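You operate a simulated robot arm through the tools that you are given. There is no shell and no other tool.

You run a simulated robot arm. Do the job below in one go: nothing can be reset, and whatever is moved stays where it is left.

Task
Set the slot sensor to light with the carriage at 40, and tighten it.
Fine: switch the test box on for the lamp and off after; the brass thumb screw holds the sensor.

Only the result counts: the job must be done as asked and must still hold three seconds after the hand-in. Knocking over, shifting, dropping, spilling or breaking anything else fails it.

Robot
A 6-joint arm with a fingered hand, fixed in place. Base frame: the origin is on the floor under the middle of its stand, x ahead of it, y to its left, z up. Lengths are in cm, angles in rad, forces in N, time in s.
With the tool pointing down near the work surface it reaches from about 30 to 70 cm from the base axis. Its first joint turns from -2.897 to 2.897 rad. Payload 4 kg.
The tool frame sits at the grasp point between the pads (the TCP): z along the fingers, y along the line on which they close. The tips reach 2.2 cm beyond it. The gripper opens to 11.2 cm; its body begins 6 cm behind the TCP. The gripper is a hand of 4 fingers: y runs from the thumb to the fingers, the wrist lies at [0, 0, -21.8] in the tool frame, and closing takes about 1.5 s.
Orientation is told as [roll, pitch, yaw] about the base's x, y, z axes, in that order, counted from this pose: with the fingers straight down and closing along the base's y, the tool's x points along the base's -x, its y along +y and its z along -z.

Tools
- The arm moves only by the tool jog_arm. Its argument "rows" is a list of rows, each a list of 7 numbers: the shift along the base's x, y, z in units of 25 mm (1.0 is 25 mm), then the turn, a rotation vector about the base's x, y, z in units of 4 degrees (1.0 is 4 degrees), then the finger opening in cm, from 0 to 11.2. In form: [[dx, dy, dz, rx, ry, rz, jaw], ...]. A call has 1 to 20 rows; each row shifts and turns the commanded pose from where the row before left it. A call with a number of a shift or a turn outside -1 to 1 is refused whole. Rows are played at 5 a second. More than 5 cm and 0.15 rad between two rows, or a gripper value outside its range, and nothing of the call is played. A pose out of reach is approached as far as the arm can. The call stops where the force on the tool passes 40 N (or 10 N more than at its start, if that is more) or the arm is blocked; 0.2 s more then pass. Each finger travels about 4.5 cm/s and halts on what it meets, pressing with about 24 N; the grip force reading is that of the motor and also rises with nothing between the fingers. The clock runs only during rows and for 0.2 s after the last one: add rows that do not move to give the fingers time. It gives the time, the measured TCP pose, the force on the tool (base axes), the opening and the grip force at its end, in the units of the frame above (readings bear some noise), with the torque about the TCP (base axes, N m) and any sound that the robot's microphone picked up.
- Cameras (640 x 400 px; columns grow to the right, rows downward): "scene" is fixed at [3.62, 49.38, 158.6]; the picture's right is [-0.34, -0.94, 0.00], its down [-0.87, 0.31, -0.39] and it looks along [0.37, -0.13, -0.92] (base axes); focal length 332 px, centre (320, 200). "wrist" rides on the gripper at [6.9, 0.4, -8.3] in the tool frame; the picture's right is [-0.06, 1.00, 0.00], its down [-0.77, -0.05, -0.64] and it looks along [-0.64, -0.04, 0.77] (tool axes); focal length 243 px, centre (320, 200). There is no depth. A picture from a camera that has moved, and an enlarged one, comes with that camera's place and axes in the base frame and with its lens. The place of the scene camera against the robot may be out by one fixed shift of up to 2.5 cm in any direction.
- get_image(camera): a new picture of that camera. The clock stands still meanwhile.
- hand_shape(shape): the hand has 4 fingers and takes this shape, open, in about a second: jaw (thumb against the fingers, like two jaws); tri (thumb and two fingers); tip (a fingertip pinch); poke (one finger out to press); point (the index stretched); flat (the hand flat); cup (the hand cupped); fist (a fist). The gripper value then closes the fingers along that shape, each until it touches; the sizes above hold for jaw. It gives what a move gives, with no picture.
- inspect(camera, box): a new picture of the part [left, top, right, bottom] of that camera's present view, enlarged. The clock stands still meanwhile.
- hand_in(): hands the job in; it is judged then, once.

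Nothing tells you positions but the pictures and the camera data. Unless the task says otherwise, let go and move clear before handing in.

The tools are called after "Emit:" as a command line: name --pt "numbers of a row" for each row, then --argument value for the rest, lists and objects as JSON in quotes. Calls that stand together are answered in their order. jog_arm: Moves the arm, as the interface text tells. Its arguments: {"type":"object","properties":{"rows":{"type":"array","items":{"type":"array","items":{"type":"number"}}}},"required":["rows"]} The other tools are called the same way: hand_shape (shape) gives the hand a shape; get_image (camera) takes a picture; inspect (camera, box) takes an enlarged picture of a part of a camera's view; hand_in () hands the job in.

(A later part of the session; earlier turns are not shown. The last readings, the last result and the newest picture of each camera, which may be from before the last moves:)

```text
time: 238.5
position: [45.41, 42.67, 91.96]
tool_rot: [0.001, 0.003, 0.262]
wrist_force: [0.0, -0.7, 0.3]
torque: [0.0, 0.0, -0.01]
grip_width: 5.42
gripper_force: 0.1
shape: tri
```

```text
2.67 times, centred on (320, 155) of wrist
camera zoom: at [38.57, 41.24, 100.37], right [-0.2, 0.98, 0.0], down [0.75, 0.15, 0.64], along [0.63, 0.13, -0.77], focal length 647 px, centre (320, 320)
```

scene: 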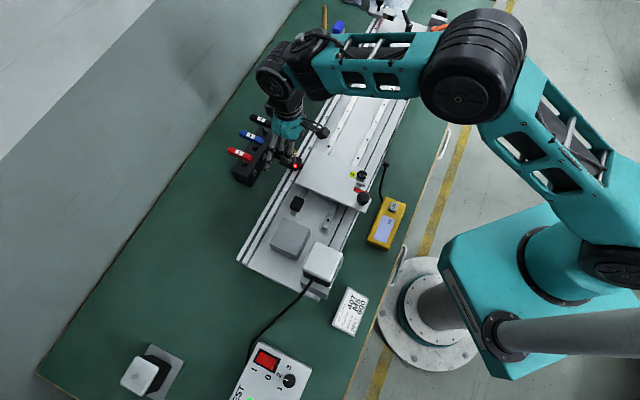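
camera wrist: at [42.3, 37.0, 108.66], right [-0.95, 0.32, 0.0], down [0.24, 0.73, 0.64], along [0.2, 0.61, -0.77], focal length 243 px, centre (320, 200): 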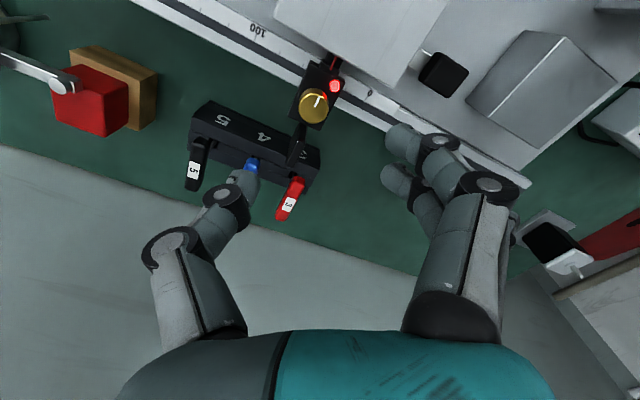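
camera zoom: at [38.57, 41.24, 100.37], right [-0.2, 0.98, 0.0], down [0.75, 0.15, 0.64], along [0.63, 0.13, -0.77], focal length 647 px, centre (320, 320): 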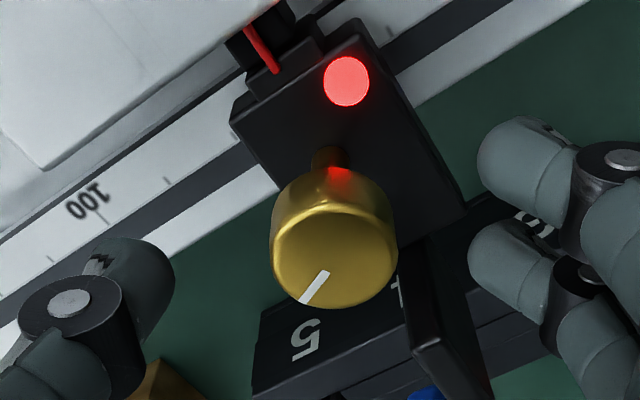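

Emit:
jog_arm --pt "-0.026 0.07 0 0 0 0 5" --pt "0 0 0 0 0 0 3.8" --pt "0 0 0 0 0 0 2.6" --pt "0 0 0 0 0 0 1.6" --pt "0 0 0 0 0 0 0.8" --pt "0 0 0 0 0 0 0" --pt "0 0 0 0 0 0 0"

Emit:
jog_arm --pt "-0.0073 0.024 0 0 0 1 0" --pt "-0.009 0.0235 0 0 0 1 0" --pt "-0.0106 0.0228 0 0 0 1 0" --pt "-0.0122 0.022 0 0 0 1 0"

Emit:
jog_arm --pt "-0.0137 0.0211 0 0 0 1 0" --pt "-0.0151 0.02 0 0 0 1 0" --pt "-0.0165 0.019 0 0 0 1 0" --pt "-0.0178 0.0178 0 0 0 1 0"

Emit:
inspect --camera "wrist" --box '[220, 80, 420, 230]'

```text
time: 240.1
position: [45.26, 42.84, 91.91]
tool_rot: [0.003, 0.002, 0.262]
wrist_force: [1.1, 2.2, -2.2]
torque: [0.01, -0.01, -0.05]
grip_width: 1.06
gripper_force: 23.4
shape: tri
```

```text
time: 241.1
position: [45.31, 43.2, 91.9]
tool_rot: [0.002, 0.0, 0.543]
wrist_force: [4.0, 4.1, 0.0]
torque: [0.07, -0.06, -0.27]
grip_width: 1.05
gripper_force: 24.4
shape: tri
```

```text
time: 242.1
position: [45.08, 43.37, 91.99]
tool_rot: [0.0, 0.0, 0.822]
wrist_force: [15.6, 14.8, -3.0]
torque: [0.25, -0.19, -0.34]
grip_width: 0.99
gripper_force: 23.8
shape: tri
```

```text
2.67 times, centred on (320, 155) of wrist
camera zoom: at [40.08, 38.55, 100.33], right [-0.69, 0.73, 0.0], down [0.56, 0.53, 0.64], along [0.47, 0.44, -0.77], focal length 647 px, centre (320, 320)
```

zoom: 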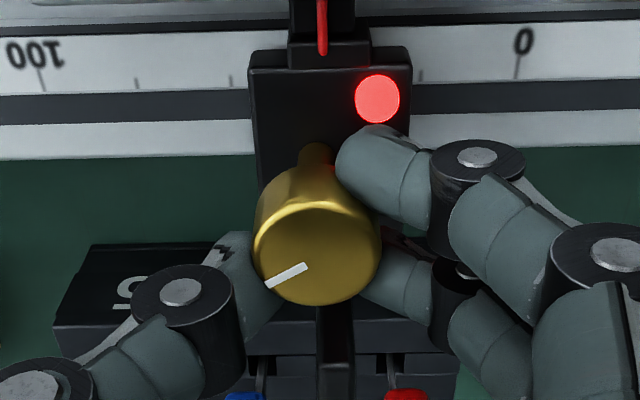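

Emit:
jog_arm --pt "0.05 0.05 0 0 0 0 0" --pt "-0.019 0.0165 0 0 0 1 0" --pt "-0.02 0.0151 0 0 0 1 0" --pt "-0.0211 0.0137 0 0 0 1 0"

Emit:
inspect --camera "wrist" --box '[220, 80, 420, 230]'

```text
time: 243.1
position: [45.1, 43.64, 91.99]
tool_rot: [-0.001, 0.0, 1.033]
wrist_force: [14.4, 16.4, -5.8]
torque: [0.22, -0.2, -0.23]
grip_width: 0.93
gripper_force: 24.1
shape: tri
```

```text
2.67 times, centred on (320, 155) of wrist
camera zoom: at [41.15, 37.8, 100.35], right [-0.82, 0.57, 0.0], down [0.44, 0.63, 0.64], along [0.36, 0.53, -0.77], focal length 647 px, centre (320, 320)
```

zoom: 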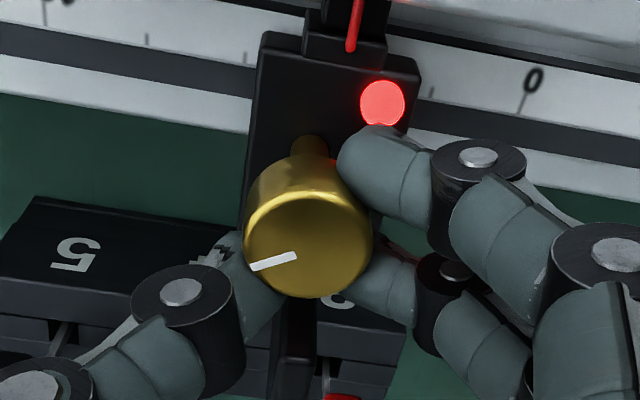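

Both ends are rigid stops and at neither does sliding change, but on release my wound-up fingers drag the head back a few degrees. I'll redo the clockwise end carefully: seat it, hold for a while, unwind the hand to zero torque without moving the head, and only then let go.

Emit:
jog_arm --pt "-0.03 -0.03 0 0 0 -1 0" --pt "0.02 -0.0151 0 0 0 -1 0" --pt "0.019 -0.0165 0 0 0 -1 0" --pt "0.0178 -0.0177 0 0 0 -1 0" --pt "0.0165 -0.019 0 0 0 -1 0" --pt "0.0151 -0.02 0 0 0 -1 0" --pt "0.0137 -0.0211 0 0 0 -1 0" --pt "0.0122 -0.022 0 0 0 -1 0" --pt "0.0106 -0.0228 0 0 0 -1 0" --pt "0.009 -0.0235 0 0 0 -1 0" --pt "0.0073 -0.024 0 0 0 -1 0"

Emit:
jog_arm --pt "0 0 0 0 0 0 2.5" --pt "0 0 0 0 0 0 4.5" --pt "0 0 0 0 0 0 5.5" --pt "0 0 0 0 0 0 5.5" --pt "-0.0073 0.024 0 0 0 1 5.5" --pt "-0.009 0.0235 0 0 0 1 5.5" --pt "-0.0106 0.0228 0 0 0 1 5.5" --pt "-0.0122 0.022 0 0 0 1 5.5" --pt "-0.0137 0.0211 0 0 0 1 5.5" --pt "-0.0151 0.02 0 0 0 1 5.5" --pt "-0.0165 0.019 0 0 0 1 5.5" --pt "-0.0178 0.0178 0 0 0 1 5.5" --pt "-0.019 0.0165 0 0 0 1 5.5" --pt "-0.02 0.0151 0 0 0 1 5.5" --pt "-0.0211 0.0137 0 0 0 1 5.5" --pt "-0.022 0.0122 0 0 0 1 5.5" --pt "-0.0228 0.0106 0 0 0 1 5.5" --pt "-0.0235 0.009 0 0 0 1 5.5" --pt "-0.024 0.0073 0 0 0 1 5.5"

Emit:
inspect --camera "wrist" --box '[220, 80, 420, 230]'

```text
time: 245.5
position: [45.36, 42.97, 92.02]
tool_rot: [0.001, 0.001, 0.262]
wrist_force: [17.5, 15.2, 3.1]
torque: [0.3, -0.14, -0.13]
grip_width: 0.93
gripper_force: 23.9
shape: tri
```

```text
time: 249.5
position: [44.67, 43.46, 92.03]
tool_rot: [0.001, 0.003, 1.314]
wrist_force: [0.4, 0.0, -0.3]
torque: [-0.01, 0.01, 0.01]
grip_width: 5.43
gripper_force: 0.1
shape: tri
```

```text
2.67 times, centred on (320, 155) of wrist
camera zoom: at [42.51, 36.93, 100.39], right [-0.95, 0.32, 0.0], down [0.24, 0.73, 0.64], along [0.2, 0.61, -0.77], focal length 647 px, centre (320, 320)
```

zoom: 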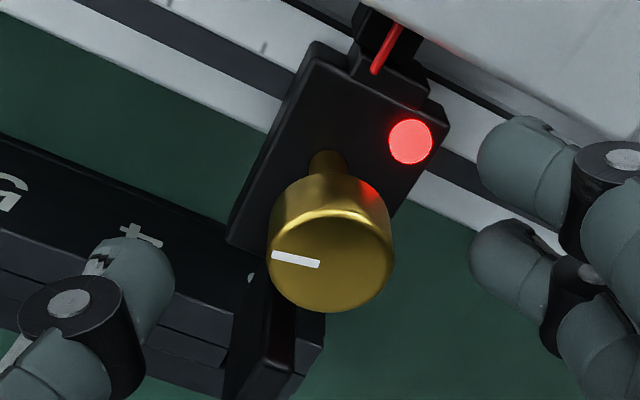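

Emit:
jog_arm --pt "-0.09 -0.05 0 0 0 0 5" --pt "0 0 0 0 0 0 3.8" --pt "0 0 0 0 0 0 2.6" --pt "0 0 0 0 0 0 1.6" --pt "0 0 0 0 0 0 0.8" --pt "0 0 0 0 0 0 0" --pt "0 0 0 0 0 0 0"

Emit:
jog_arm --pt "0.024 -0.0073 0 0 0 -1 0" --pt "0.0235 -0.009 0 0 0 -1 0" --pt "0.0228 -0.0106 0 0 0 -1 0" --pt "0.022 -0.0122 0 0 0 -1 0" --pt "0.0211 -0.0137 0 0 0 -1 0" --pt "0.02 -0.0151 0 0 0 -1 0" --pt "0.019 -0.0165 0 0 0 -1 0" --pt "0.0178 -0.0177 0 0 0 -1 0" --pt "0.0165 -0.019 0 0 0 -1 0" --pt "0.0151 -0.02 0 0 0 -1 0" --pt "0.0137 -0.0211 0 0 0 -1 0" --pt "0.0122 -0.022 0 0 0 -1 0" --pt "0.0106 -0.0228 0 0 0 -1 0" --pt "0.009 -0.0235 0 0 0 -1 0" --pt "0.0073 -0.024 0 0 0 -1 0"

Emit:
jog_arm --pt "0 0 0 0 0 0 2.5" --pt "0 0 0 0 0 0 4.5" --pt "0 0 0 0 0 0 5.5" --pt "0 0 0 0 0 0 5.5" --pt "-0.0073 0.024 0 0 0 1 5.5" --pt "-0.009 0.0235 0 0 0 1 5.5" --pt "-0.0106 0.0228 0 0 0 1 5.5" --pt "-0.0122 0.022 0 0 0 1 5.5" --pt "-0.0137 0.0211 0 0 0 1 5.5" --pt "-0.0151 0.02 0 0 0 1 5.5" --pt "-0.0165 0.019 0 0 0 1 5.5" --pt "-0.0178 0.0178 0 0 0 1 5.5" --pt "-0.019 0.0165 0 0 0 1 5.5" --pt "-0.02 0.0151 0 0 0 1 5.5" --pt "-0.0211 0.0137 0 0 0 1 5.5" --pt "-0.022 0.0122 0 0 0 1 5.5" --pt "-0.0228 0.0106 0 0 0 1 5.5" --pt "-0.0235 0.009 0 0 0 1 5.5" --pt "-0.024 0.0073 0 0 0 1 5.5"

Emit:
inspect --camera "wrist" --box '[220, 80, 420, 230]'

```text
time: 251.1
position: [44.48, 43.49, 92.02]
tool_rot: [0.002, 0.003, 1.309]
wrist_force: [1.0, -0.2, -3.1]
torque: [0.05, 0.0, -0.02]
grip_width: 0.95
gripper_force: 24.5
shape: tri
```

```text
time: 254.3
position: [45.07, 42.8, 91.98]
tool_rot: [0.001, 0.005, 0.262]
wrist_force: [-5.3, -3.7, -5.6]
torque: [-0.01, -0.02, 0.05]
grip_width: 0.91
gripper_force: 23.6
shape: tri
```

```text
time: 258.3
position: [44.46, 43.45, 91.95]
tool_rot: [0.001, 0.0, 1.313]
wrist_force: [0.3, 0.4, 0.7]
torque: [-0.03, 0.02, 0.05]
grip_width: 5.43
gripper_force: 0.1
shape: tri
```

```text
2.67 times, centred on (320, 155) of wrist
camera zoom: at [42.2, 36.78, 100.34], right [-0.95, 0.32, 0.0], down [0.24, 0.73, 0.64], along [0.2, 0.61, -0.77], focal length 647 px, centre (320, 320)
```

zoom: 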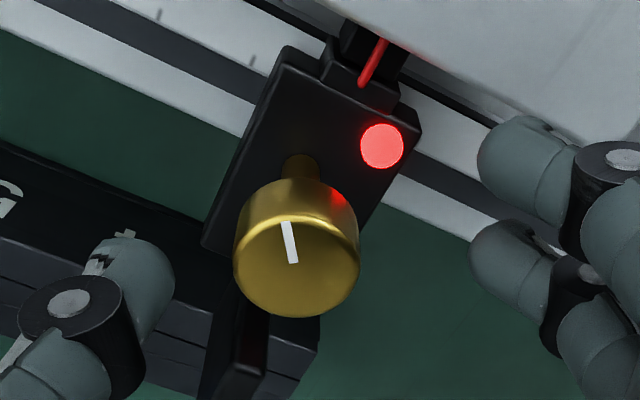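

Emit:
jog_arm --pt "0.12 -0.035 0 0 0 0 5" --pt "0 0 0 0 0 0 3.8" --pt "0 0 0 0 0 0 2.6" --pt "0 0 0 0 0 0 1.6" --pt "0 0 0 0 0 0 0.8" --pt "0 0 0 0 0 0 0" --pt "0 0 0 0 0 0 0"

Emit:
inspect --camera "wrist" --box '[280, 70, 400, 150]'

```text
time: 259.9
position: [44.77, 43.28, 91.94]
tool_rot: [0.002, 0.002, 1.312]
wrist_force: [0.1, 0.6, -2.0]
torque: [0.01, -0.02, 0.04]
grip_width: 1.11
gripper_force: 23.9
shape: tri
```

```text
5.00 times, centred on (340, 110) of wrist
camera zoom: at [42.53, 36.69, 100.31], right [-0.95, 0.32, 0.0], down [0.25, 0.73, 0.64], along [0.2, 0.61, -0.77], focal length 1213 px, centre (220, 650)
```

zoom: 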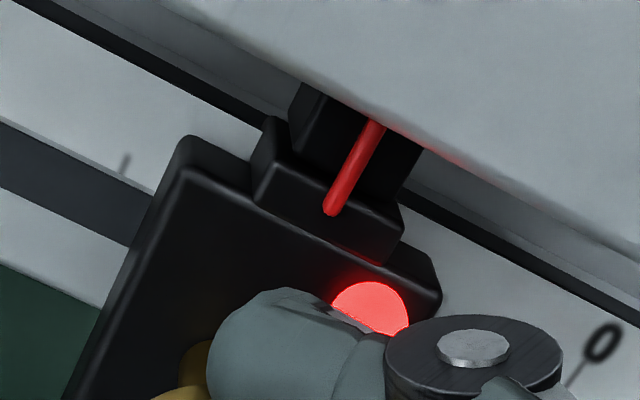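

Sensor is centred. Now clockwise to the stop, then wind to moderate torque and hold.

Emit:
jog_arm --pt "0.024 -0.0073 0 0 0 -1 0" --pt "0.0235 -0.009 0 0 0 -1 0" --pt "0.0228 -0.0106 0 0 0 -1 0" --pt "0.022 -0.0122 0 0 0 -1 0" --pt "0.0211 -0.0137 0 0 0 -1 0" --pt "0.02 -0.0151 0 0 0 -1 0" --pt "0.019 -0.0165 0 0 0 -1 0" --pt "0.0178 -0.0177 0 0 0 -1 0" --pt "0.0165 -0.019 0 0 0 -1 0"

Emit:
jog_arm --pt "0.0151 -0.02 0 0 0 -1 0" --pt "0.0137 -0.0211 0 0 0 -1 0" --pt "0.0122 -0.022 0 0 0 -1 0" --pt "0.0106 -0.0228 0 0 0 -1 0" --pt "0 0 0 0 0 0 0" --pt "0 0 0 0 0 0 0" --pt "0 0 0 0 0 0 0" --pt "0 0 0 0 0 0 0" --pt "0 0 0 0 0 0 0" --pt "0 0 0 0 0 0 0" --pt "0 0 0 0 0 0 0" --pt "0 0 0 0 0 0 0"

Emit:
inspect --camera "wrist" --box '[220, 80, 420, 230]'

```text
time: 261.9
position: [45.09, 43.13, 92.0]
tool_rot: [0.002, 0.003, 0.682]
wrist_force: [-5.3, -2.9, -2.5]
torque: [-0.03, 0.11, 0.03]
grip_width: 1.07
gripper_force: 24.5
shape: tri
```

```text
time: 264.5
position: [45.21, 42.84, 91.87]
tool_rot: [0.001, 0.003, 0.403]
wrist_force: [-1.6, -2.4, -3.2]
torque: [-0.01, -0.02, 0.38]
grip_width: 1.05
gripper_force: 24.1
shape: tri
```

```text
2.67 times, centred on (320, 155) of wrist
camera zoom: at [38.77, 40.48, 100.32], right [-0.33, 0.94, 0.0], down [0.72, 0.25, 0.64], along [0.6, 0.21, -0.77], focal length 647 px, centre (320, 320)
```

zoom: 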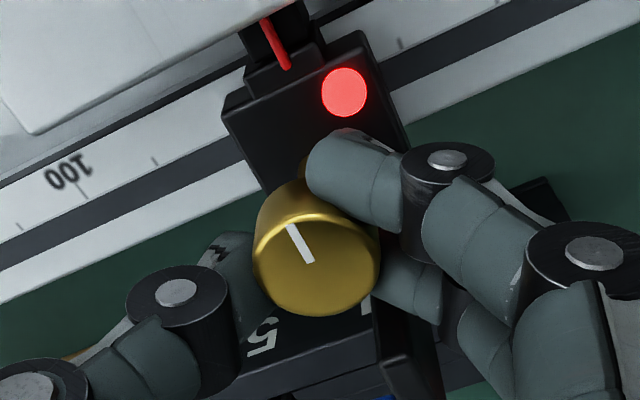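

0.38 N·m held for nearly 2 s with hardly any side force. Tug test while holding.

Emit:
jog_arm --pt "0.0286 -0.028 0 0 0 0 0" --pt "0.0286 -0.028 0 0 0 0 0" --pt "0 0 0 0 0 0 0"

Emit:
inspect --camera "wrist" --box '[220, 80, 420, 230]'

Emit:
jog_arm --pt "0.0286 -0.028 0 0 0 0 0" --pt "0.0286 -0.028 0 0 0 0 0" --pt "0 0 0 0 0 0 0"

Emit:
inspect --camera "wrist" --box '[220, 80, 420, 230]'

```text
time: 265.3
position: [45.49, 42.81, 91.92]
tool_rot: [0.001, 0.002, 0.403]
wrist_force: [0.1, 0.5, -3.9]
torque: [0.03, 0.0, 0.32]
grip_width: 1.01
gripper_force: 24.0
shape: tri
```

```text
2.67 times, centred on (320, 155) of wrist
camera zoom: at [38.92, 40.32, 100.31], right [-0.33, 0.94, 0.0], down [0.72, 0.25, 0.64], along [0.6, 0.21, -0.77], focal length 647 px, centre (320, 320)
```

zoom: 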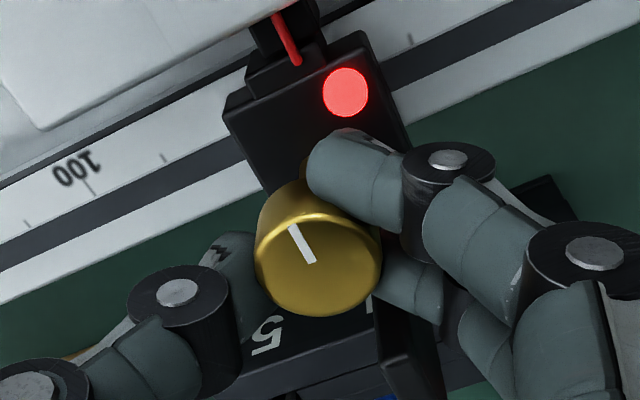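

```text
time: 266.1
position: [45.68, 42.47, 91.86]
tool_rot: [0.0, 0.003, 0.402]
wrist_force: [-4.0, -1.5, -4.8]
torque: [0.02, 0.07, 0.31]
grip_width: 1.0
gripper_force: 24.0
shape: tri
```

```text
2.67 times, centred on (320, 155) of wrist
camera zoom: at [39.1, 40.16, 100.33], right [-0.33, 0.94, 0.0], down [0.73, 0.26, 0.64], along [0.6, 0.21, -0.77], focal length 647 px, centre (320, 320)
```

zoom: 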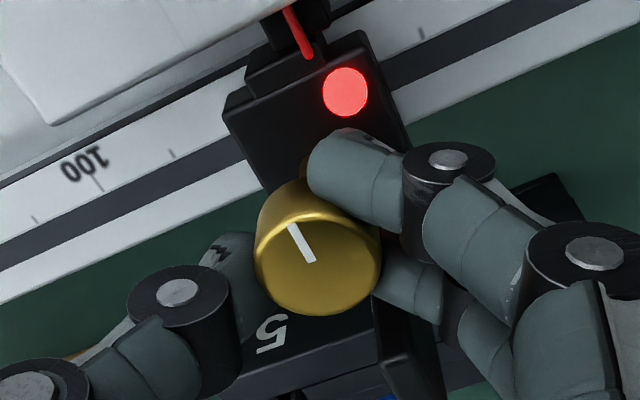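

At the clockwise stop the sensor definitely slides even with sustained torque, so clamping must happen at the other end, if anywhere. I haven't yet tested that end with a clean, unwound release. Turning back counter-clockwise now.

Emit:
jog_arm --pt "-0.0106 0.0228 0 0 0 1 0" --pt "-0.0122 0.022 0 0 0 1 0" --pt "-0.0137 0.0211 0 0 0 1 0" --pt "-0.0151 0.02 0 0 0 1 0" --pt "-0.0165 0.019 0 0 0 1 0" --pt "-0.0178 0.0178 0 0 0 1 0" --pt "-0.019 0.0165 0 0 0 1 0" --pt "-0.02 0.0151 0 0 0 1 0" --pt "-0.0211 0.0137 0 0 0 1 0" --pt "-0.022 0.0122 0 0 0 1 0" --pt "-0.0228 0.0106 0 0 0 1 0" --pt "-0.0235 0.009 0 0 0 1 0" --pt "-0.024 0.0073 0 0 0 1 0"

Emit:
jog_arm --pt "0 0 0 0 0 0 2.5" --pt "0 0 0 0 0 0 4.5" --pt "0 0 0 0 0 0 5.5" --pt "0 0 0 0 0 0 5.5" --pt "0.024 -0.0073 0 0 0 -1 5.5" --pt "0.0235 -0.009 0 0 0 -1 5.5" --pt "0.0228 -0.0106 0 0 0 -1 5.5" --pt "0.022 -0.0122 0 0 0 -1 5.5" --pt "0.0211 -0.0137 0 0 0 -1 5.5" --pt "0.02 -0.0151 0 0 0 -1 5.5" --pt "0.019 -0.0165 0 0 0 -1 5.5" --pt "0.0178 -0.0177 0 0 0 -1 5.5" --pt "0.0165 -0.019 0 0 0 -1 5.5" --pt "0.0151 -0.02 0 0 0 -1 5.5" --pt "0.0137 -0.0211 0 0 0 -1 5.5" --pt "0.0122 -0.022 0 0 0 -1 5.5" --pt "0.0106 -0.0228 0 0 0 -1 5.5" --pt "0.009 -0.0235 0 0 0 -1 5.5" --pt "0.0073 -0.024 0 0 0 -1 5.5"

Emit:
inspect --camera "wrist" --box '[220, 80, 420, 230]'

```text
time: 268.9
position: [45.03, 43.1, 91.88]
tool_rot: [0.002, 0.002, 1.311]
wrist_force: [-1.8, -3.9, -4.4]
torque: [-0.04, 0.05, -0.04]
grip_width: 0.97
gripper_force: 23.7
shape: tri
```

```text
time: 272.9
position: [45.54, 42.43, 91.89]
tool_rot: [0.001, 0.003, 0.262]
wrist_force: [-0.1, -0.4, 0.8]
torque: [-0.02, 0.04, 0.01]
grip_width: 5.44
gripper_force: 0.0
shape: tri
```

```text
2.67 times, centred on (320, 155) of wrist
camera zoom: at [38.84, 40.97, 100.38], right [-0.2, 0.98, 0.0], down [0.75, 0.15, 0.64], along [0.63, 0.13, -0.77], focal length 647 px, centre (320, 320)
```

zoom: 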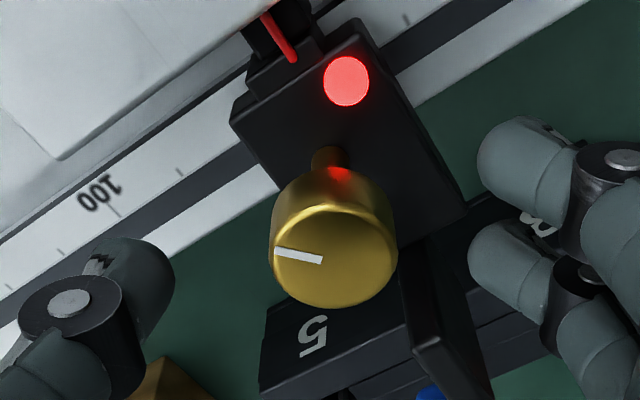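

Emit:
jog_arm --pt "-0.03 0.09 0 0 0 0 5" --pt "0 0 0 0 0 0 3.8" --pt "0 0 0 0 0 0 2.6" --pt "0 0 0 0 0 0 1.6" --pt "0 0 0 0 0 0 0.8" --pt "0 0 0 0 0 0 0" --pt "0 0 0 0 0 0 0"

Emit:
jog_arm --pt "-0.0073 0.024 0 0 0 1 0" --pt "-0.009 0.0235 0 0 0 1 0" --pt "-0.0106 0.0228 0 0 0 1 0" --pt "-0.0122 0.022 0 0 0 1 0" --pt "-0.0137 0.0211 0 0 0 1 0" --pt "-0.0151 0.02 0 0 0 1 0" --pt "-0.0165 0.019 0 0 0 1 0" --pt "-0.0178 0.0178 0 0 0 1 0" --pt "-0.019 0.0165 0 0 0 1 0" --pt "-0.02 0.0151 0 0 0 1 0" --pt "-0.0211 0.0137 0 0 0 1 0" --pt "-0.022 0.0122 0 0 0 1 0" --pt "-0.0228 0.0106 0 0 0 1 0" --pt "-0.0235 0.009 0 0 0 1 0"

Emit:
jog_arm --pt "0 0 0 0 0 0 2.5" --pt "0 0 0 0 0 0 4.5" --pt "0 0 0 0 0 0 5.5" --pt "0 0 0 0 0 0 5.5" --pt "0.0235 -0.009 0 0 0 -1 5.5" --pt "0.0228 -0.0106 0 0 0 -1 5.5" --pt "0.022 -0.0122 0 0 0 -1 5.5" --pt "0.0211 -0.0137 0 0 0 -1 5.5" --pt "0.02 -0.0151 0 0 0 -1 5.5" --pt "0.019 -0.0165 0 0 0 -1 5.5" --pt "0.0178 -0.0177 0 0 0 -1 5.5" --pt "0.0165 -0.019 0 0 0 -1 5.5" --pt "0.0151 -0.02 0 0 0 -1 5.5" --pt "0.0137 -0.0211 0 0 0 -1 5.5" --pt "0.0122 -0.022 0 0 0 -1 5.5" --pt "0.0106 -0.0228 0 0 0 -1 5.5" --pt "0.009 -0.0235 0 0 0 -1 5.5" --pt "0.0073 -0.024 0 0 0 -1 5.5" --pt "0 0 0 0 0 0 5.5"

Emit:
inspect --camera "wrist" --box '[220, 80, 420, 230]'

```text
time: 274.5
position: [45.49, 42.56, 92.02]
tool_rot: [0.003, 0.003, 0.265]
wrist_force: [2.0, 0.5, -2.1]
torque: [0.05, -0.03, 0.0]
grip_width: 1.11
gripper_force: 24.1
shape: tri
```

```text
time: 277.5
position: [44.95, 43.22, 91.96]
tool_rot: [0.001, 0.003, 1.243]
wrist_force: [2.4, 0.5, 0.5]
torque: [-0.03, 0.01, -0.02]
grip_width: 1.04
gripper_force: 24.5
shape: tri
```

```text
time: 281.5
position: [45.46, 42.66, 92.04]
tool_rot: [0.002, 0.002, 0.263]
wrist_force: [-0.2, -0.5, -0.3]
torque: [-0.01, 0.03, 0.01]
grip_width: 5.43
gripper_force: 0.0
shape: tri
```

```text
2.67 times, centred on (320, 155) of wrist
camera zoom: at [38.77, 41.21, 100.35], right [-0.2, 0.98, 0.0], down [0.75, 0.15, 0.64], along [0.63, 0.13, -0.77], focal length 647 px, centre (320, 320)
```

zoom: 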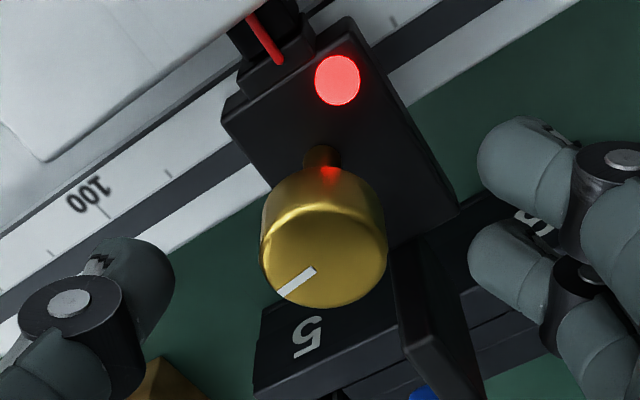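

Emit:
jog_arm --pt "-0.01 0.03 0 0 0 0 5" --pt "0 0 0 0 0 0 3.8" --pt "0 0 0 0 0 0 2.6" --pt "0 0 0 0 0 0 1.6" --pt "0 0 0 0 0 0 0.8" --pt "0 0 0 0 0 0 0" --pt "0 0 0 0 0 0 0"

Emit:
jog_arm --pt "-0.0073 0.024 0 0 0 1 0" --pt "-0.009 0.0235 0 0 0 1 0" --pt "-0.0106 0.0228 0 0 0 1 0" --pt "-0.0122 0.022 0 0 0 1 0" --pt "-0.0137 0.0211 0 0 0 1 0" --pt "-0.0151 0.02 0 0 0 1 0"

Emit:
inspect --camera "wrist" --box '[220, 80, 420, 230]'

Emit:
jog_arm --pt "-0.0165 0.019 0 0 0 1 0" --pt "-0.0178 0.0178 0 0 0 1 0" --pt "-0.019 0.0165 0 0 0 1 0" --pt "0 0 0 0 0 0 0"

Emit:
inspect --camera "wrist" --box '[220, 80, 420, 230]'

```text
time: 283.1
position: [45.62, 42.7, 92.13]
tool_rot: [0.001, 0.001, 0.264]
wrist_force: [2.0, 2.3, -1.9]
torque: [0.04, -0.02, 0.01]
grip_width: 1.04
gripper_force: 24.1
shape: tri
```

```text
time: 284.5
position: [45.36, 43.31, 91.94]
tool_rot: [0.001, 0.0, 0.682]
wrist_force: [0.8, 1.3, -1.4]
torque: [0.03, 0.01, -0.2]
grip_width: 1.03
gripper_force: 23.6
shape: tri
```

```text
2.67 times, centred on (320, 155) of wrist
camera zoom: at [39.75, 39.03, 100.37], right [-0.58, 0.81, 0.0], down [0.63, 0.45, 0.64], along [0.52, 0.37, -0.77], focal length 647 px, centre (320, 320)
```

zoom: 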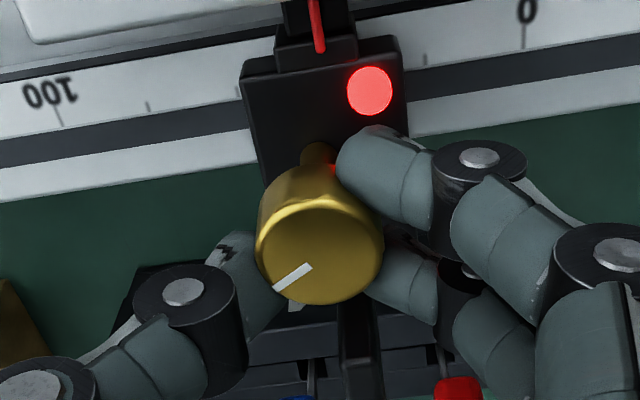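

```text
time: 285.5
position: [45.36, 43.38, 91.94]
tool_rot: [0.0, -0.002, 0.892]
wrist_force: [8.6, 10.2, 0.3]
torque: [0.14, -0.1, -0.3]
grip_width: 1.0
gripper_force: 23.6
shape: tri
```

```text
2.67 times, centred on (320, 155) of wrist
camera zoom: at [40.65, 38.05, 100.36], right [-0.74, 0.68, 0.0], down [0.52, 0.56, 0.64], along [0.43, 0.47, -0.77], focal length 647 px, centre (320, 320)
```

zoom: 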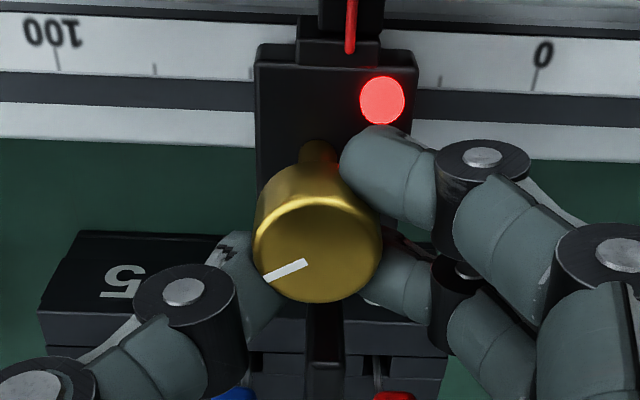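

Near the counter-clockwise end the torque builds gradually over several degrees. I'll unwind to zero torque, release cleanly here and repeat the push test.

Emit:
jog_arm --pt "0.019 -0.0165 0 0 0 -1 0" --pt "0.0178 -0.0177 0 0 0 -1 0" --pt "0.0165 -0.019 0 0 0 -1 0" --pt "0.0075 -0.01 0 0 0 -0.5 0"

Emit:
inspect --camera "wrist" --box '[220, 80, 420, 230]'

```text
time: 286.5
position: [45.5, 42.99, 91.84]
tool_rot: [0.002, 0.002, 0.646]
wrist_force: [12.1, 11.4, 1.6]
torque: [0.14, -0.14, 0.04]
grip_width: 1.0
gripper_force: 23.8
shape: tri
```

```text
2.67 times, centred on (320, 155) of wrist
camera zoom: at [39.69, 39.2, 100.35], right [-0.55, 0.84, 0.0], down [0.64, 0.42, 0.64], along [0.54, 0.35, -0.77], focal length 647 px, centre (320, 320)
```

zoom: 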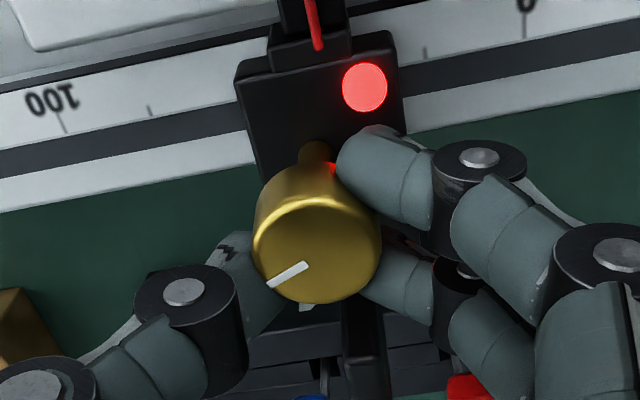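

Emit:
jog_arm --pt "0 0 0 0 0 0 2.5" --pt "0 0 0 0 0 0 4.5" --pt "0 0 0 0 0 0 5.5" --pt "0 0 0 0 0 0 5.5" --pt "-0.0178 0.0178 0 0 0 1 5.5" --pt "-0.0178 0.0178 0 0 0 1 5.5" --pt "0.1645 -0.1607 0 0 0 0 5.5" --pt "0.1645 -0.1607 0 0 0 0 5.5" --pt "0.1645 -0.1607 0 0 0 0 5.5" --pt "0.06 -0.0586 0 0 0 0 5.5" --pt "0 0 0 0 0 0 5.5"

Emit:
inspect --camera "wrist" --box '[220, 80, 420, 230]'

Emit:
inspect --camera "scene" --box '[290, 155, 322, 175]'

Emit:
jog_arm --pt "0.0286 -0.028 0 0 0 0 5.5" --pt "0.0286 -0.028 0 0 0 0 5.5" --pt "0.0286 -0.028 0 0 0 0 5.5" --pt "0.0286 -0.028 0 0 0 0 5.5" --pt "0 0 0 0 0 0 5.5"

Emit:
inspect --camera "scene" --box '[290, 155, 322, 175]'

```text
time: 288.9
position: [46.76, 41.8, 91.93]
tool_rot: [0.0, 0.001, 0.788]
wrist_force: [-0.1, 0.7, -0.3]
torque: [0.03, -0.01, -0.04]
grip_width: 5.49
gripper_force: 0.1
shape: tri
```

```text
2.67 times, centred on (320, 155) of wrist
camera zoom: at [41.62, 37.07, 100.38], right [-0.66, 0.75, 0.0], down [0.58, 0.51, 0.64], along [0.48, 0.42, -0.77], focal length 647 px, centre (320, 320)
```

zoom: 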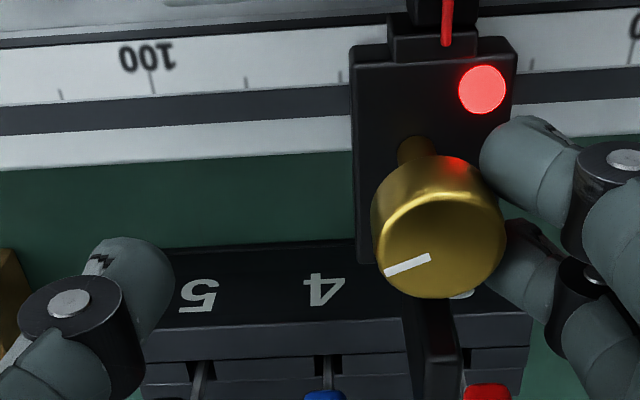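

```text
16.00 times, centred on (306, 165) of scene
camera zoom: at [3.62, 49.38, 158.6], right [-0.34, -0.94, 0.0], down [-0.87, 0.31, -0.39], along [0.37, -0.13, -0.92], focal length 5311 px, centre (544, 760)
```

zoom: 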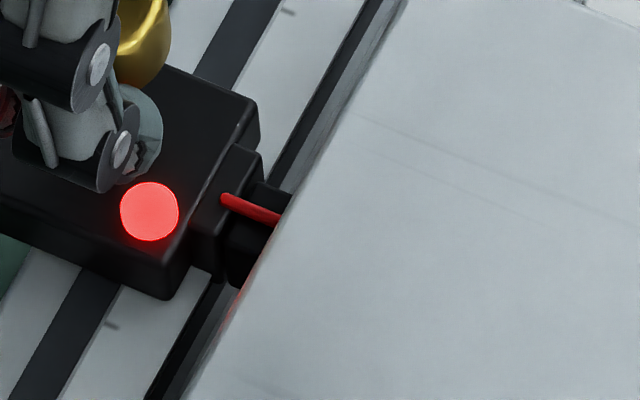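

```text
time: 290.1
position: [47.07, 41.56, 92.06]
tool_rot: [0.001, 0.002, 0.788]
wrist_force: [-1.0, 1.4, 0.1]
torque: [0.02, 0.03, -0.05]
grip_width: 5.56
gripper_force: 0.1
shape: tri
```

```text
16.00 times, centred on (306, 165) of scene
camera zoom: at [3.62, 49.38, 158.6], right [-0.34, -0.94, 0.0], down [-0.87, 0.31, -0.39], along [0.37, -0.13, -0.92], focal length 5311 px, centre (544, 760)
```

zoom: 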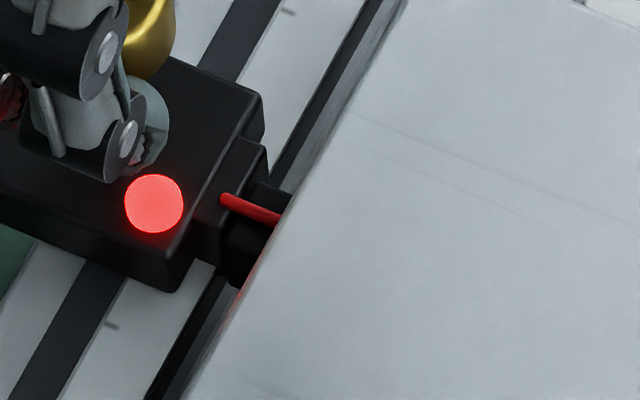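

The push shows it is still free here too, but at this end the head sprang back about 10° as I unwound, which looks like a screw that has begun to bite and needs more torque. My "tri" offset favours clockwise torque, so I'll use the mirrored arrangement (jaw shape, head between middle and ring fingers) for a strong counter-clockwise turn. Rising first.

Emit:
jog_arm --pt "-0.2 0.1953 0 0 0 0 5.5" --pt "-0.2 0.1953 0 0 0 0 5.5" --pt "-0.2 0.1953 0 0 0 0 5.5" --pt "0 0 0.9 0 0 0 5.5" --pt "0 0 0.9 0 0 0 5.5" --pt "0 0 0.9 0 0 0 5.5" --pt "0 0 0 0 0 -1 5.5" --pt "0 0 0 0 0 -1 5.5" --pt "0 0 0 0 0 -1 5.5" --pt "0 0 0 0 0 -1 5.5" --pt "0 0 0 0 0 -1 5.5" --pt "0 0 0 0 0 -1 5.5"

Emit:
hand_shape --shape "jaw"

Emit:
jog_arm --pt "0 0 0 0 0 0 8" --pt "0 0 0 0 0 0 6" --pt "0 0 0 0 0 0 6"

Emit:
get_image --camera "wrist"

Emit:
inspect --camera "wrist" --box '[250, 60, 390, 200]'

```text
time: 292.7
position: [45.53, 42.96, 98.81]
tool_rot: [0.001, 0.002, 0.369]
wrist_force: [0.1, -0.9, -0.4]
torque: [0.05, 0.01, 0.02]
grip_width: 5.48
gripper_force: 0.0
shape: tri
```

```text
time: 293.6
position: [45.37, 42.96, 98.76]
tool_rot: [0.001, 0.001, 0.367]
wrist_force: [-0.3, 0.0, 0.6]
torque: [0.0, 0.01, -0.02]
grip_width: 11.19
gripper_force: 0.0
shape: jaw
```

```text
time: 294.4
position: [45.33, 42.93, 98.67]
tool_rot: [0.002, 0.001, 0.369]
wrist_force: [0.8, 0.3, 0.3]
torque: [0.03, -0.01, 0.01]
grip_width: 6.08
gripper_force: 0.1
shape: jaw
```

```text
taken
camera wrist: at [38.82, 40.84, 107.1], right [-0.3, 0.95, 0.0], down [0.73, 0.23, 0.64], along [0.61, 0.19, -0.77], focal length 243 px, centre (320, 200)
```

wrist: 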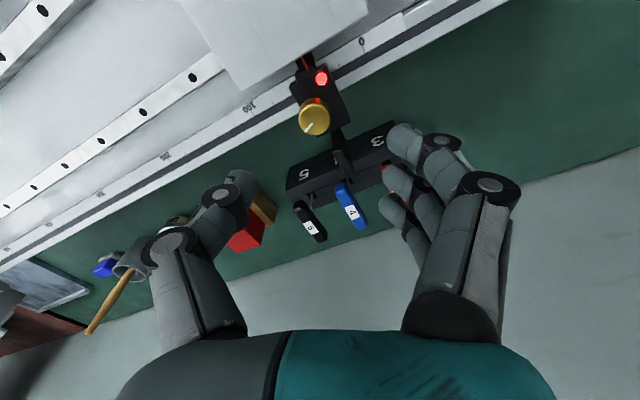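

```text
2.86 times, centred on (320, 130) of wrist
camera zoom: at [38.82, 40.84, 107.1], right [-0.3, 0.95, 0.0], down [0.73, 0.23, 0.64], along [0.61, 0.19, -0.77], focal length 693 px, centre (320, 400)
```

zoom: 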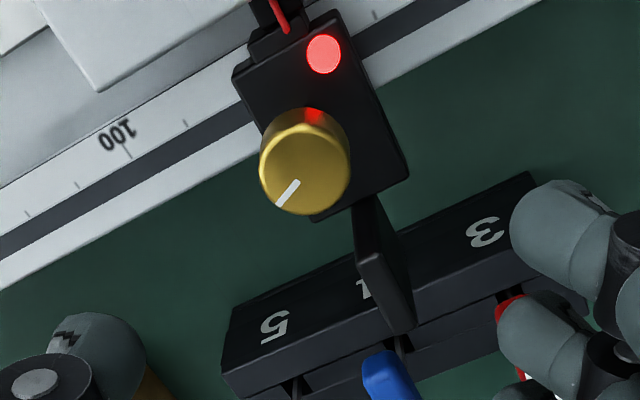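

Emit:
jog_arm --pt "-0.32 -0.182 0 0 0 0 6" --pt "-0.32 -0.182 0 0 0 0 6" --pt "0 0 -0.8 0 0 0 6" --pt "0 0 -0.8 0 0 0 6" --pt "0 0 -0.8 0 0 0 6" --pt "0 0 0 0 0 0 6"

Emit:
get_image --camera "wrist"

Emit:
inspect --camera "wrist" --box '[220, 100, 420, 250]'

```text
time: 295.8
position: [43.97, 42.0, 92.8]
tool_rot: [0.003, 0.004, 0.367]
wrist_force: [-0.4, -0.3, 0.0]
torque: [0.03, -0.01, 0.04]
grip_width: 6.08
gripper_force: 0.0
shape: jaw
```

```text
taken
camera wrist: at [37.33, 39.89, 101.15], right [-0.3, 0.95, 0.0], down [0.73, 0.23, 0.64], along [0.61, 0.19, -0.77], focal length 243 px, centre (320, 200)
```

wrist: 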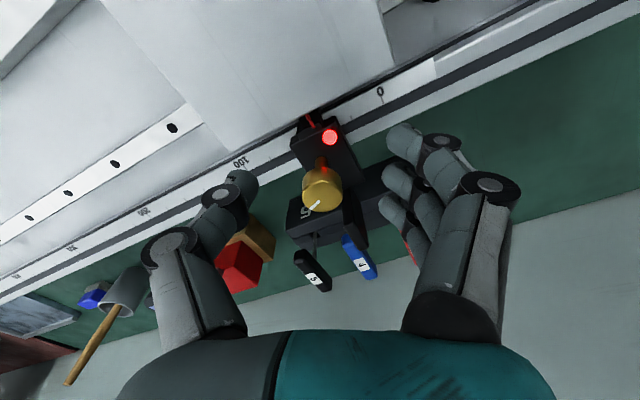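

```text
2.67 times, centred on (320, 175) of wrist
camera zoom: at [37.33, 39.89, 101.15], right [-0.3, 0.95, 0.0], down [0.73, 0.23, 0.64], along [0.61, 0.19, -0.77], focal length 647 px, centre (320, 267)
```

zoom: 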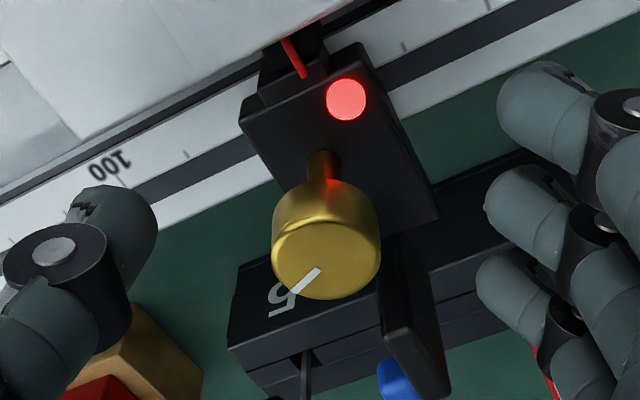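

Emit:
jog_arm --pt "-0.075 -0.029 -0.3 0 0 0 6" --pt "0 0 -0.26 0 0 0 5" --pt "0 0 0 0 0 0 4" --pt "0 0 0 0 0 0 3" --pt "0 0 0 0 0 0 2" --pt "0 0 0 0 0 0 1" --pt "0 0 0 0 0 0 0" --pt "0 0 0 0 0 0 0" --pt "0 0 0 0 0 0 0"

Emit:
inspect --camera "wrist" --box '[220, 80, 420, 250]'

```text
time: 297.8
position: [43.76, 41.83, 91.15]
tool_rot: [-0.002, 0.006, 0.368]
wrist_force: [-5.4, -6.1, -9.3]
torque: [-0.09, 0.1, -0.03]
grip_width: 0.0
gripper_force: 23.6
shape: jaw
```

```text
2.35 times, centred on (320, 165) of wrist
camera zoom: at [37.08, 39.77, 99.59], right [-0.3, 0.95, 0.0], down [0.74, 0.23, 0.64], along [0.61, 0.19, -0.77], focal length 571 px, centre (320, 282)
```

zoom: 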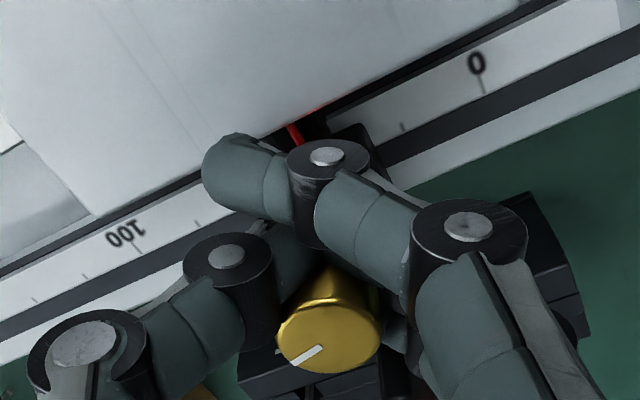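

Emit:
inspect --camera "scene" --box '[270, 140, 334, 180]'

Emit:
inspect --camera "wrist" --box '[270, 110, 350, 170]'

```text
10.00 times, centred on (302, 160) of scene
camera zoom: at [3.62, 49.38, 158.6], right [-0.34, -0.94, 0.0], down [-0.87, 0.31, -0.39], along [0.37, -0.13, -0.92], focal length 3320 px, centre (500, 600)
```

zoom: 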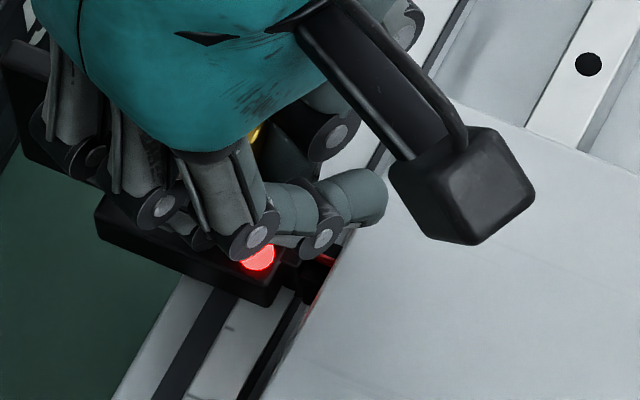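

```text
6.67 times, centred on (310, 140) of wrist
camera zoom: at [37.08, 39.77, 99.59], right [-0.3, 0.95, 0.0], down [0.74, 0.23, 0.64], along [0.61, 0.19, -0.77], focal length 1618 px, centre (387, 600)
```

zoom: 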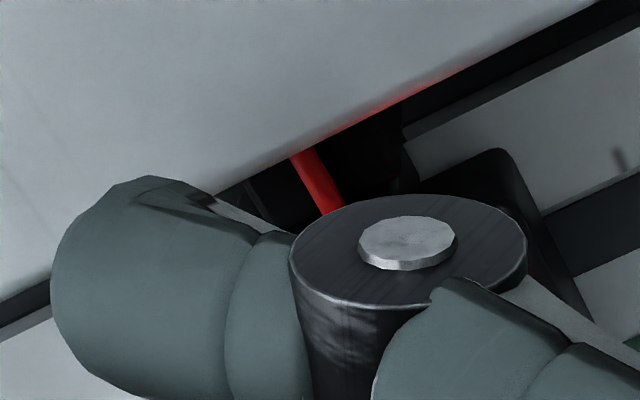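

Emit:
jog_arm --pt "0.0099 -0.0231 0 0 0 1 0" --pt "0.0114 -0.0224 0 0 0 1 0" --pt "0.013 -0.0215 0 0 0 1 0"

Emit:
inspect --camera "wrist" --box '[220, 80, 420, 250]'

Emit:
inspect --camera "scene" --box '[270, 140, 334, 180]'

```text
time: 298.6
position: [43.65, 41.62, 91.22]
tool_rot: [0.0, 0.004, 0.579]
wrist_force: [-9.0, -10.7, -18.3]
torque: [-0.23, 0.18, -0.09]
grip_width: 0.0
gripper_force: 24.1
shape: jaw
```

```text
2.35 times, centred on (320, 165) of wrist
camera zoom: at [37.73, 38.27, 99.66], right [-0.49, 0.87, 0.0], down [0.67, 0.38, 0.64], along [0.56, 0.31, -0.77], focal length 571 px, centre (320, 282)
```

zoom: 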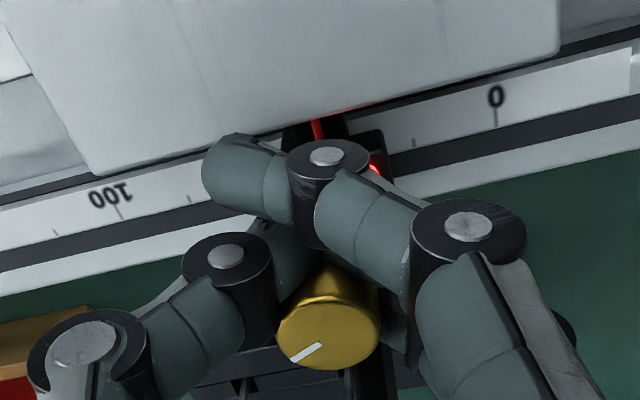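

```text
10.00 times, centred on (302, 160) of scene
camera zoom: at [3.62, 49.38, 158.6], right [-0.34, -0.94, 0.0], down [-0.87, 0.31, -0.39], along [0.37, -0.13, -0.92], focal length 3320 px, centre (500, 600)
```

zoom: 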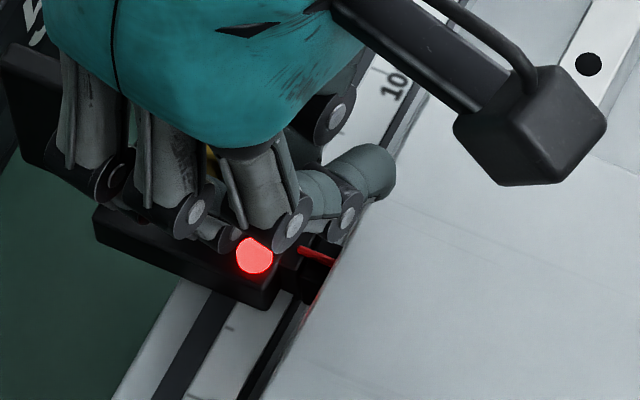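

This jaw grip pulls up on the head and puts a finger near the pointer, so I'll abandon it. Before anything else I'll try the one thing not yet done: a higher clockwise torque with the well-behaved "tri" grip, which had not slipped at 0.6 N·m.

Emit:
jog_arm --pt "0 0 0 0 0 0 2" --pt "0 0 0 0 0 0 4" --pt "0 0 0 0 0 0 6" --pt "0 0 0 0 0 0 6" --pt "0 0 0.9 0 0 0 6" --pt "0 0 0.9 0 0 0 6" --pt "0 0 0.9 0 0 0 6"

Emit:
hand_shape --shape "tri"

Emit:
jog_arm --pt "0 0 0 0 0 1 8" --pt "0 0 0 0 0 1 6" --pt "0 0 0 0 0 1 6" --pt "0 0 0 0 0 1 6" --pt "0 0 0 0 0 1 6" --pt "0 0 0 0 0 1 6" --pt "0 0 0 0 0 1 6" --pt "0 0 0 0 0 1 6" --pt "0 0 0 0 0 1 6" --pt "0 0 0 0 0 1 6" --pt "0 0 0 0 0 0 6"

Emit:
inspect --camera "wrist" --box '[220, 60, 420, 210]'

Emit:
inspect --camera "scene" --box '[280, 150, 344, 190]'

```text
time: 300.2
position: [43.71, 41.71, 98.04]
tool_rot: [0.002, 0.002, 0.577]
wrist_force: [-0.2, 0.0, 0.4]
torque: [-0.04, 0.01, 0.02]
grip_width: 5.92
gripper_force: 0.0
shape: jaw
```

```text
time: 301.1
position: [43.82, 41.74, 98.01]
tool_rot: [0.001, 0.004, 0.577]
wrist_force: [0.2, -0.1, -0.9]
torque: [0.02, 0.01, 0.01]
grip_width: 11.2
gripper_force: 0.0
shape: tri
```

```text
time: 303.5
position: [43.75, 41.76, 98.1]
tool_rot: [0.002, 0.002, 1.277]
wrist_force: [0.4, 0.3, 0.7]
torque: [0.02, 0.02, -0.06]
grip_width: 6.08
gripper_force: 0.0
shape: tri
```

```text
2.67 times, centred on (320, 135) of wrist
camera zoom: at [41.36, 35.23, 106.41], right [-0.94, 0.35, 0.0], down [0.27, 0.72, 0.64], along [0.22, 0.6, -0.77], focal length 647 px, centre (320, 373)
```

zoom: 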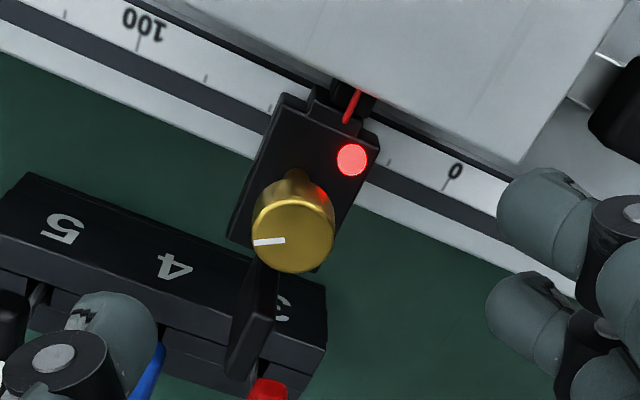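

```text
10.00 times, centred on (312, 170) of scene
camera zoom: at [3.62, 49.38, 158.6], right [-0.34, -0.94, 0.0], down [-0.87, 0.31, -0.39], along [0.37, -0.13, -0.92], focal length 3320 px, centre (400, 500)
```

zoom: 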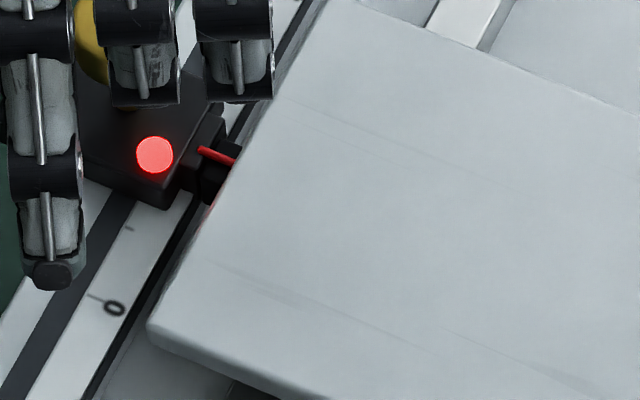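

Emit:
inspect --camera "wrist" --box '[290, 110, 340, 170]'

```text
6.67 times, centred on (315, 140) of wrist
camera zoom: at [41.36, 35.23, 106.41], right [-0.94, 0.35, 0.0], down [0.27, 0.72, 0.64], along [0.22, 0.6, -0.77], focal length 1618 px, centre (353, 600)
```

zoom: 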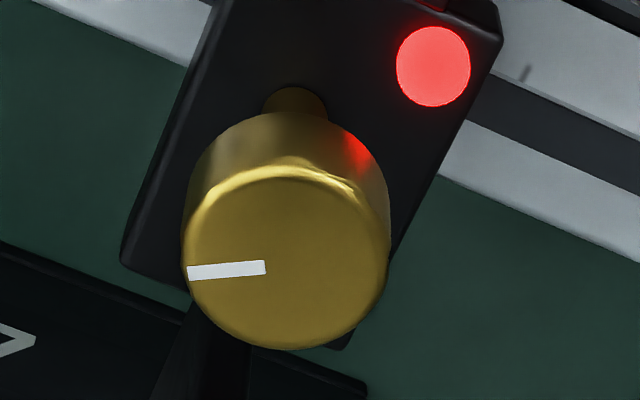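

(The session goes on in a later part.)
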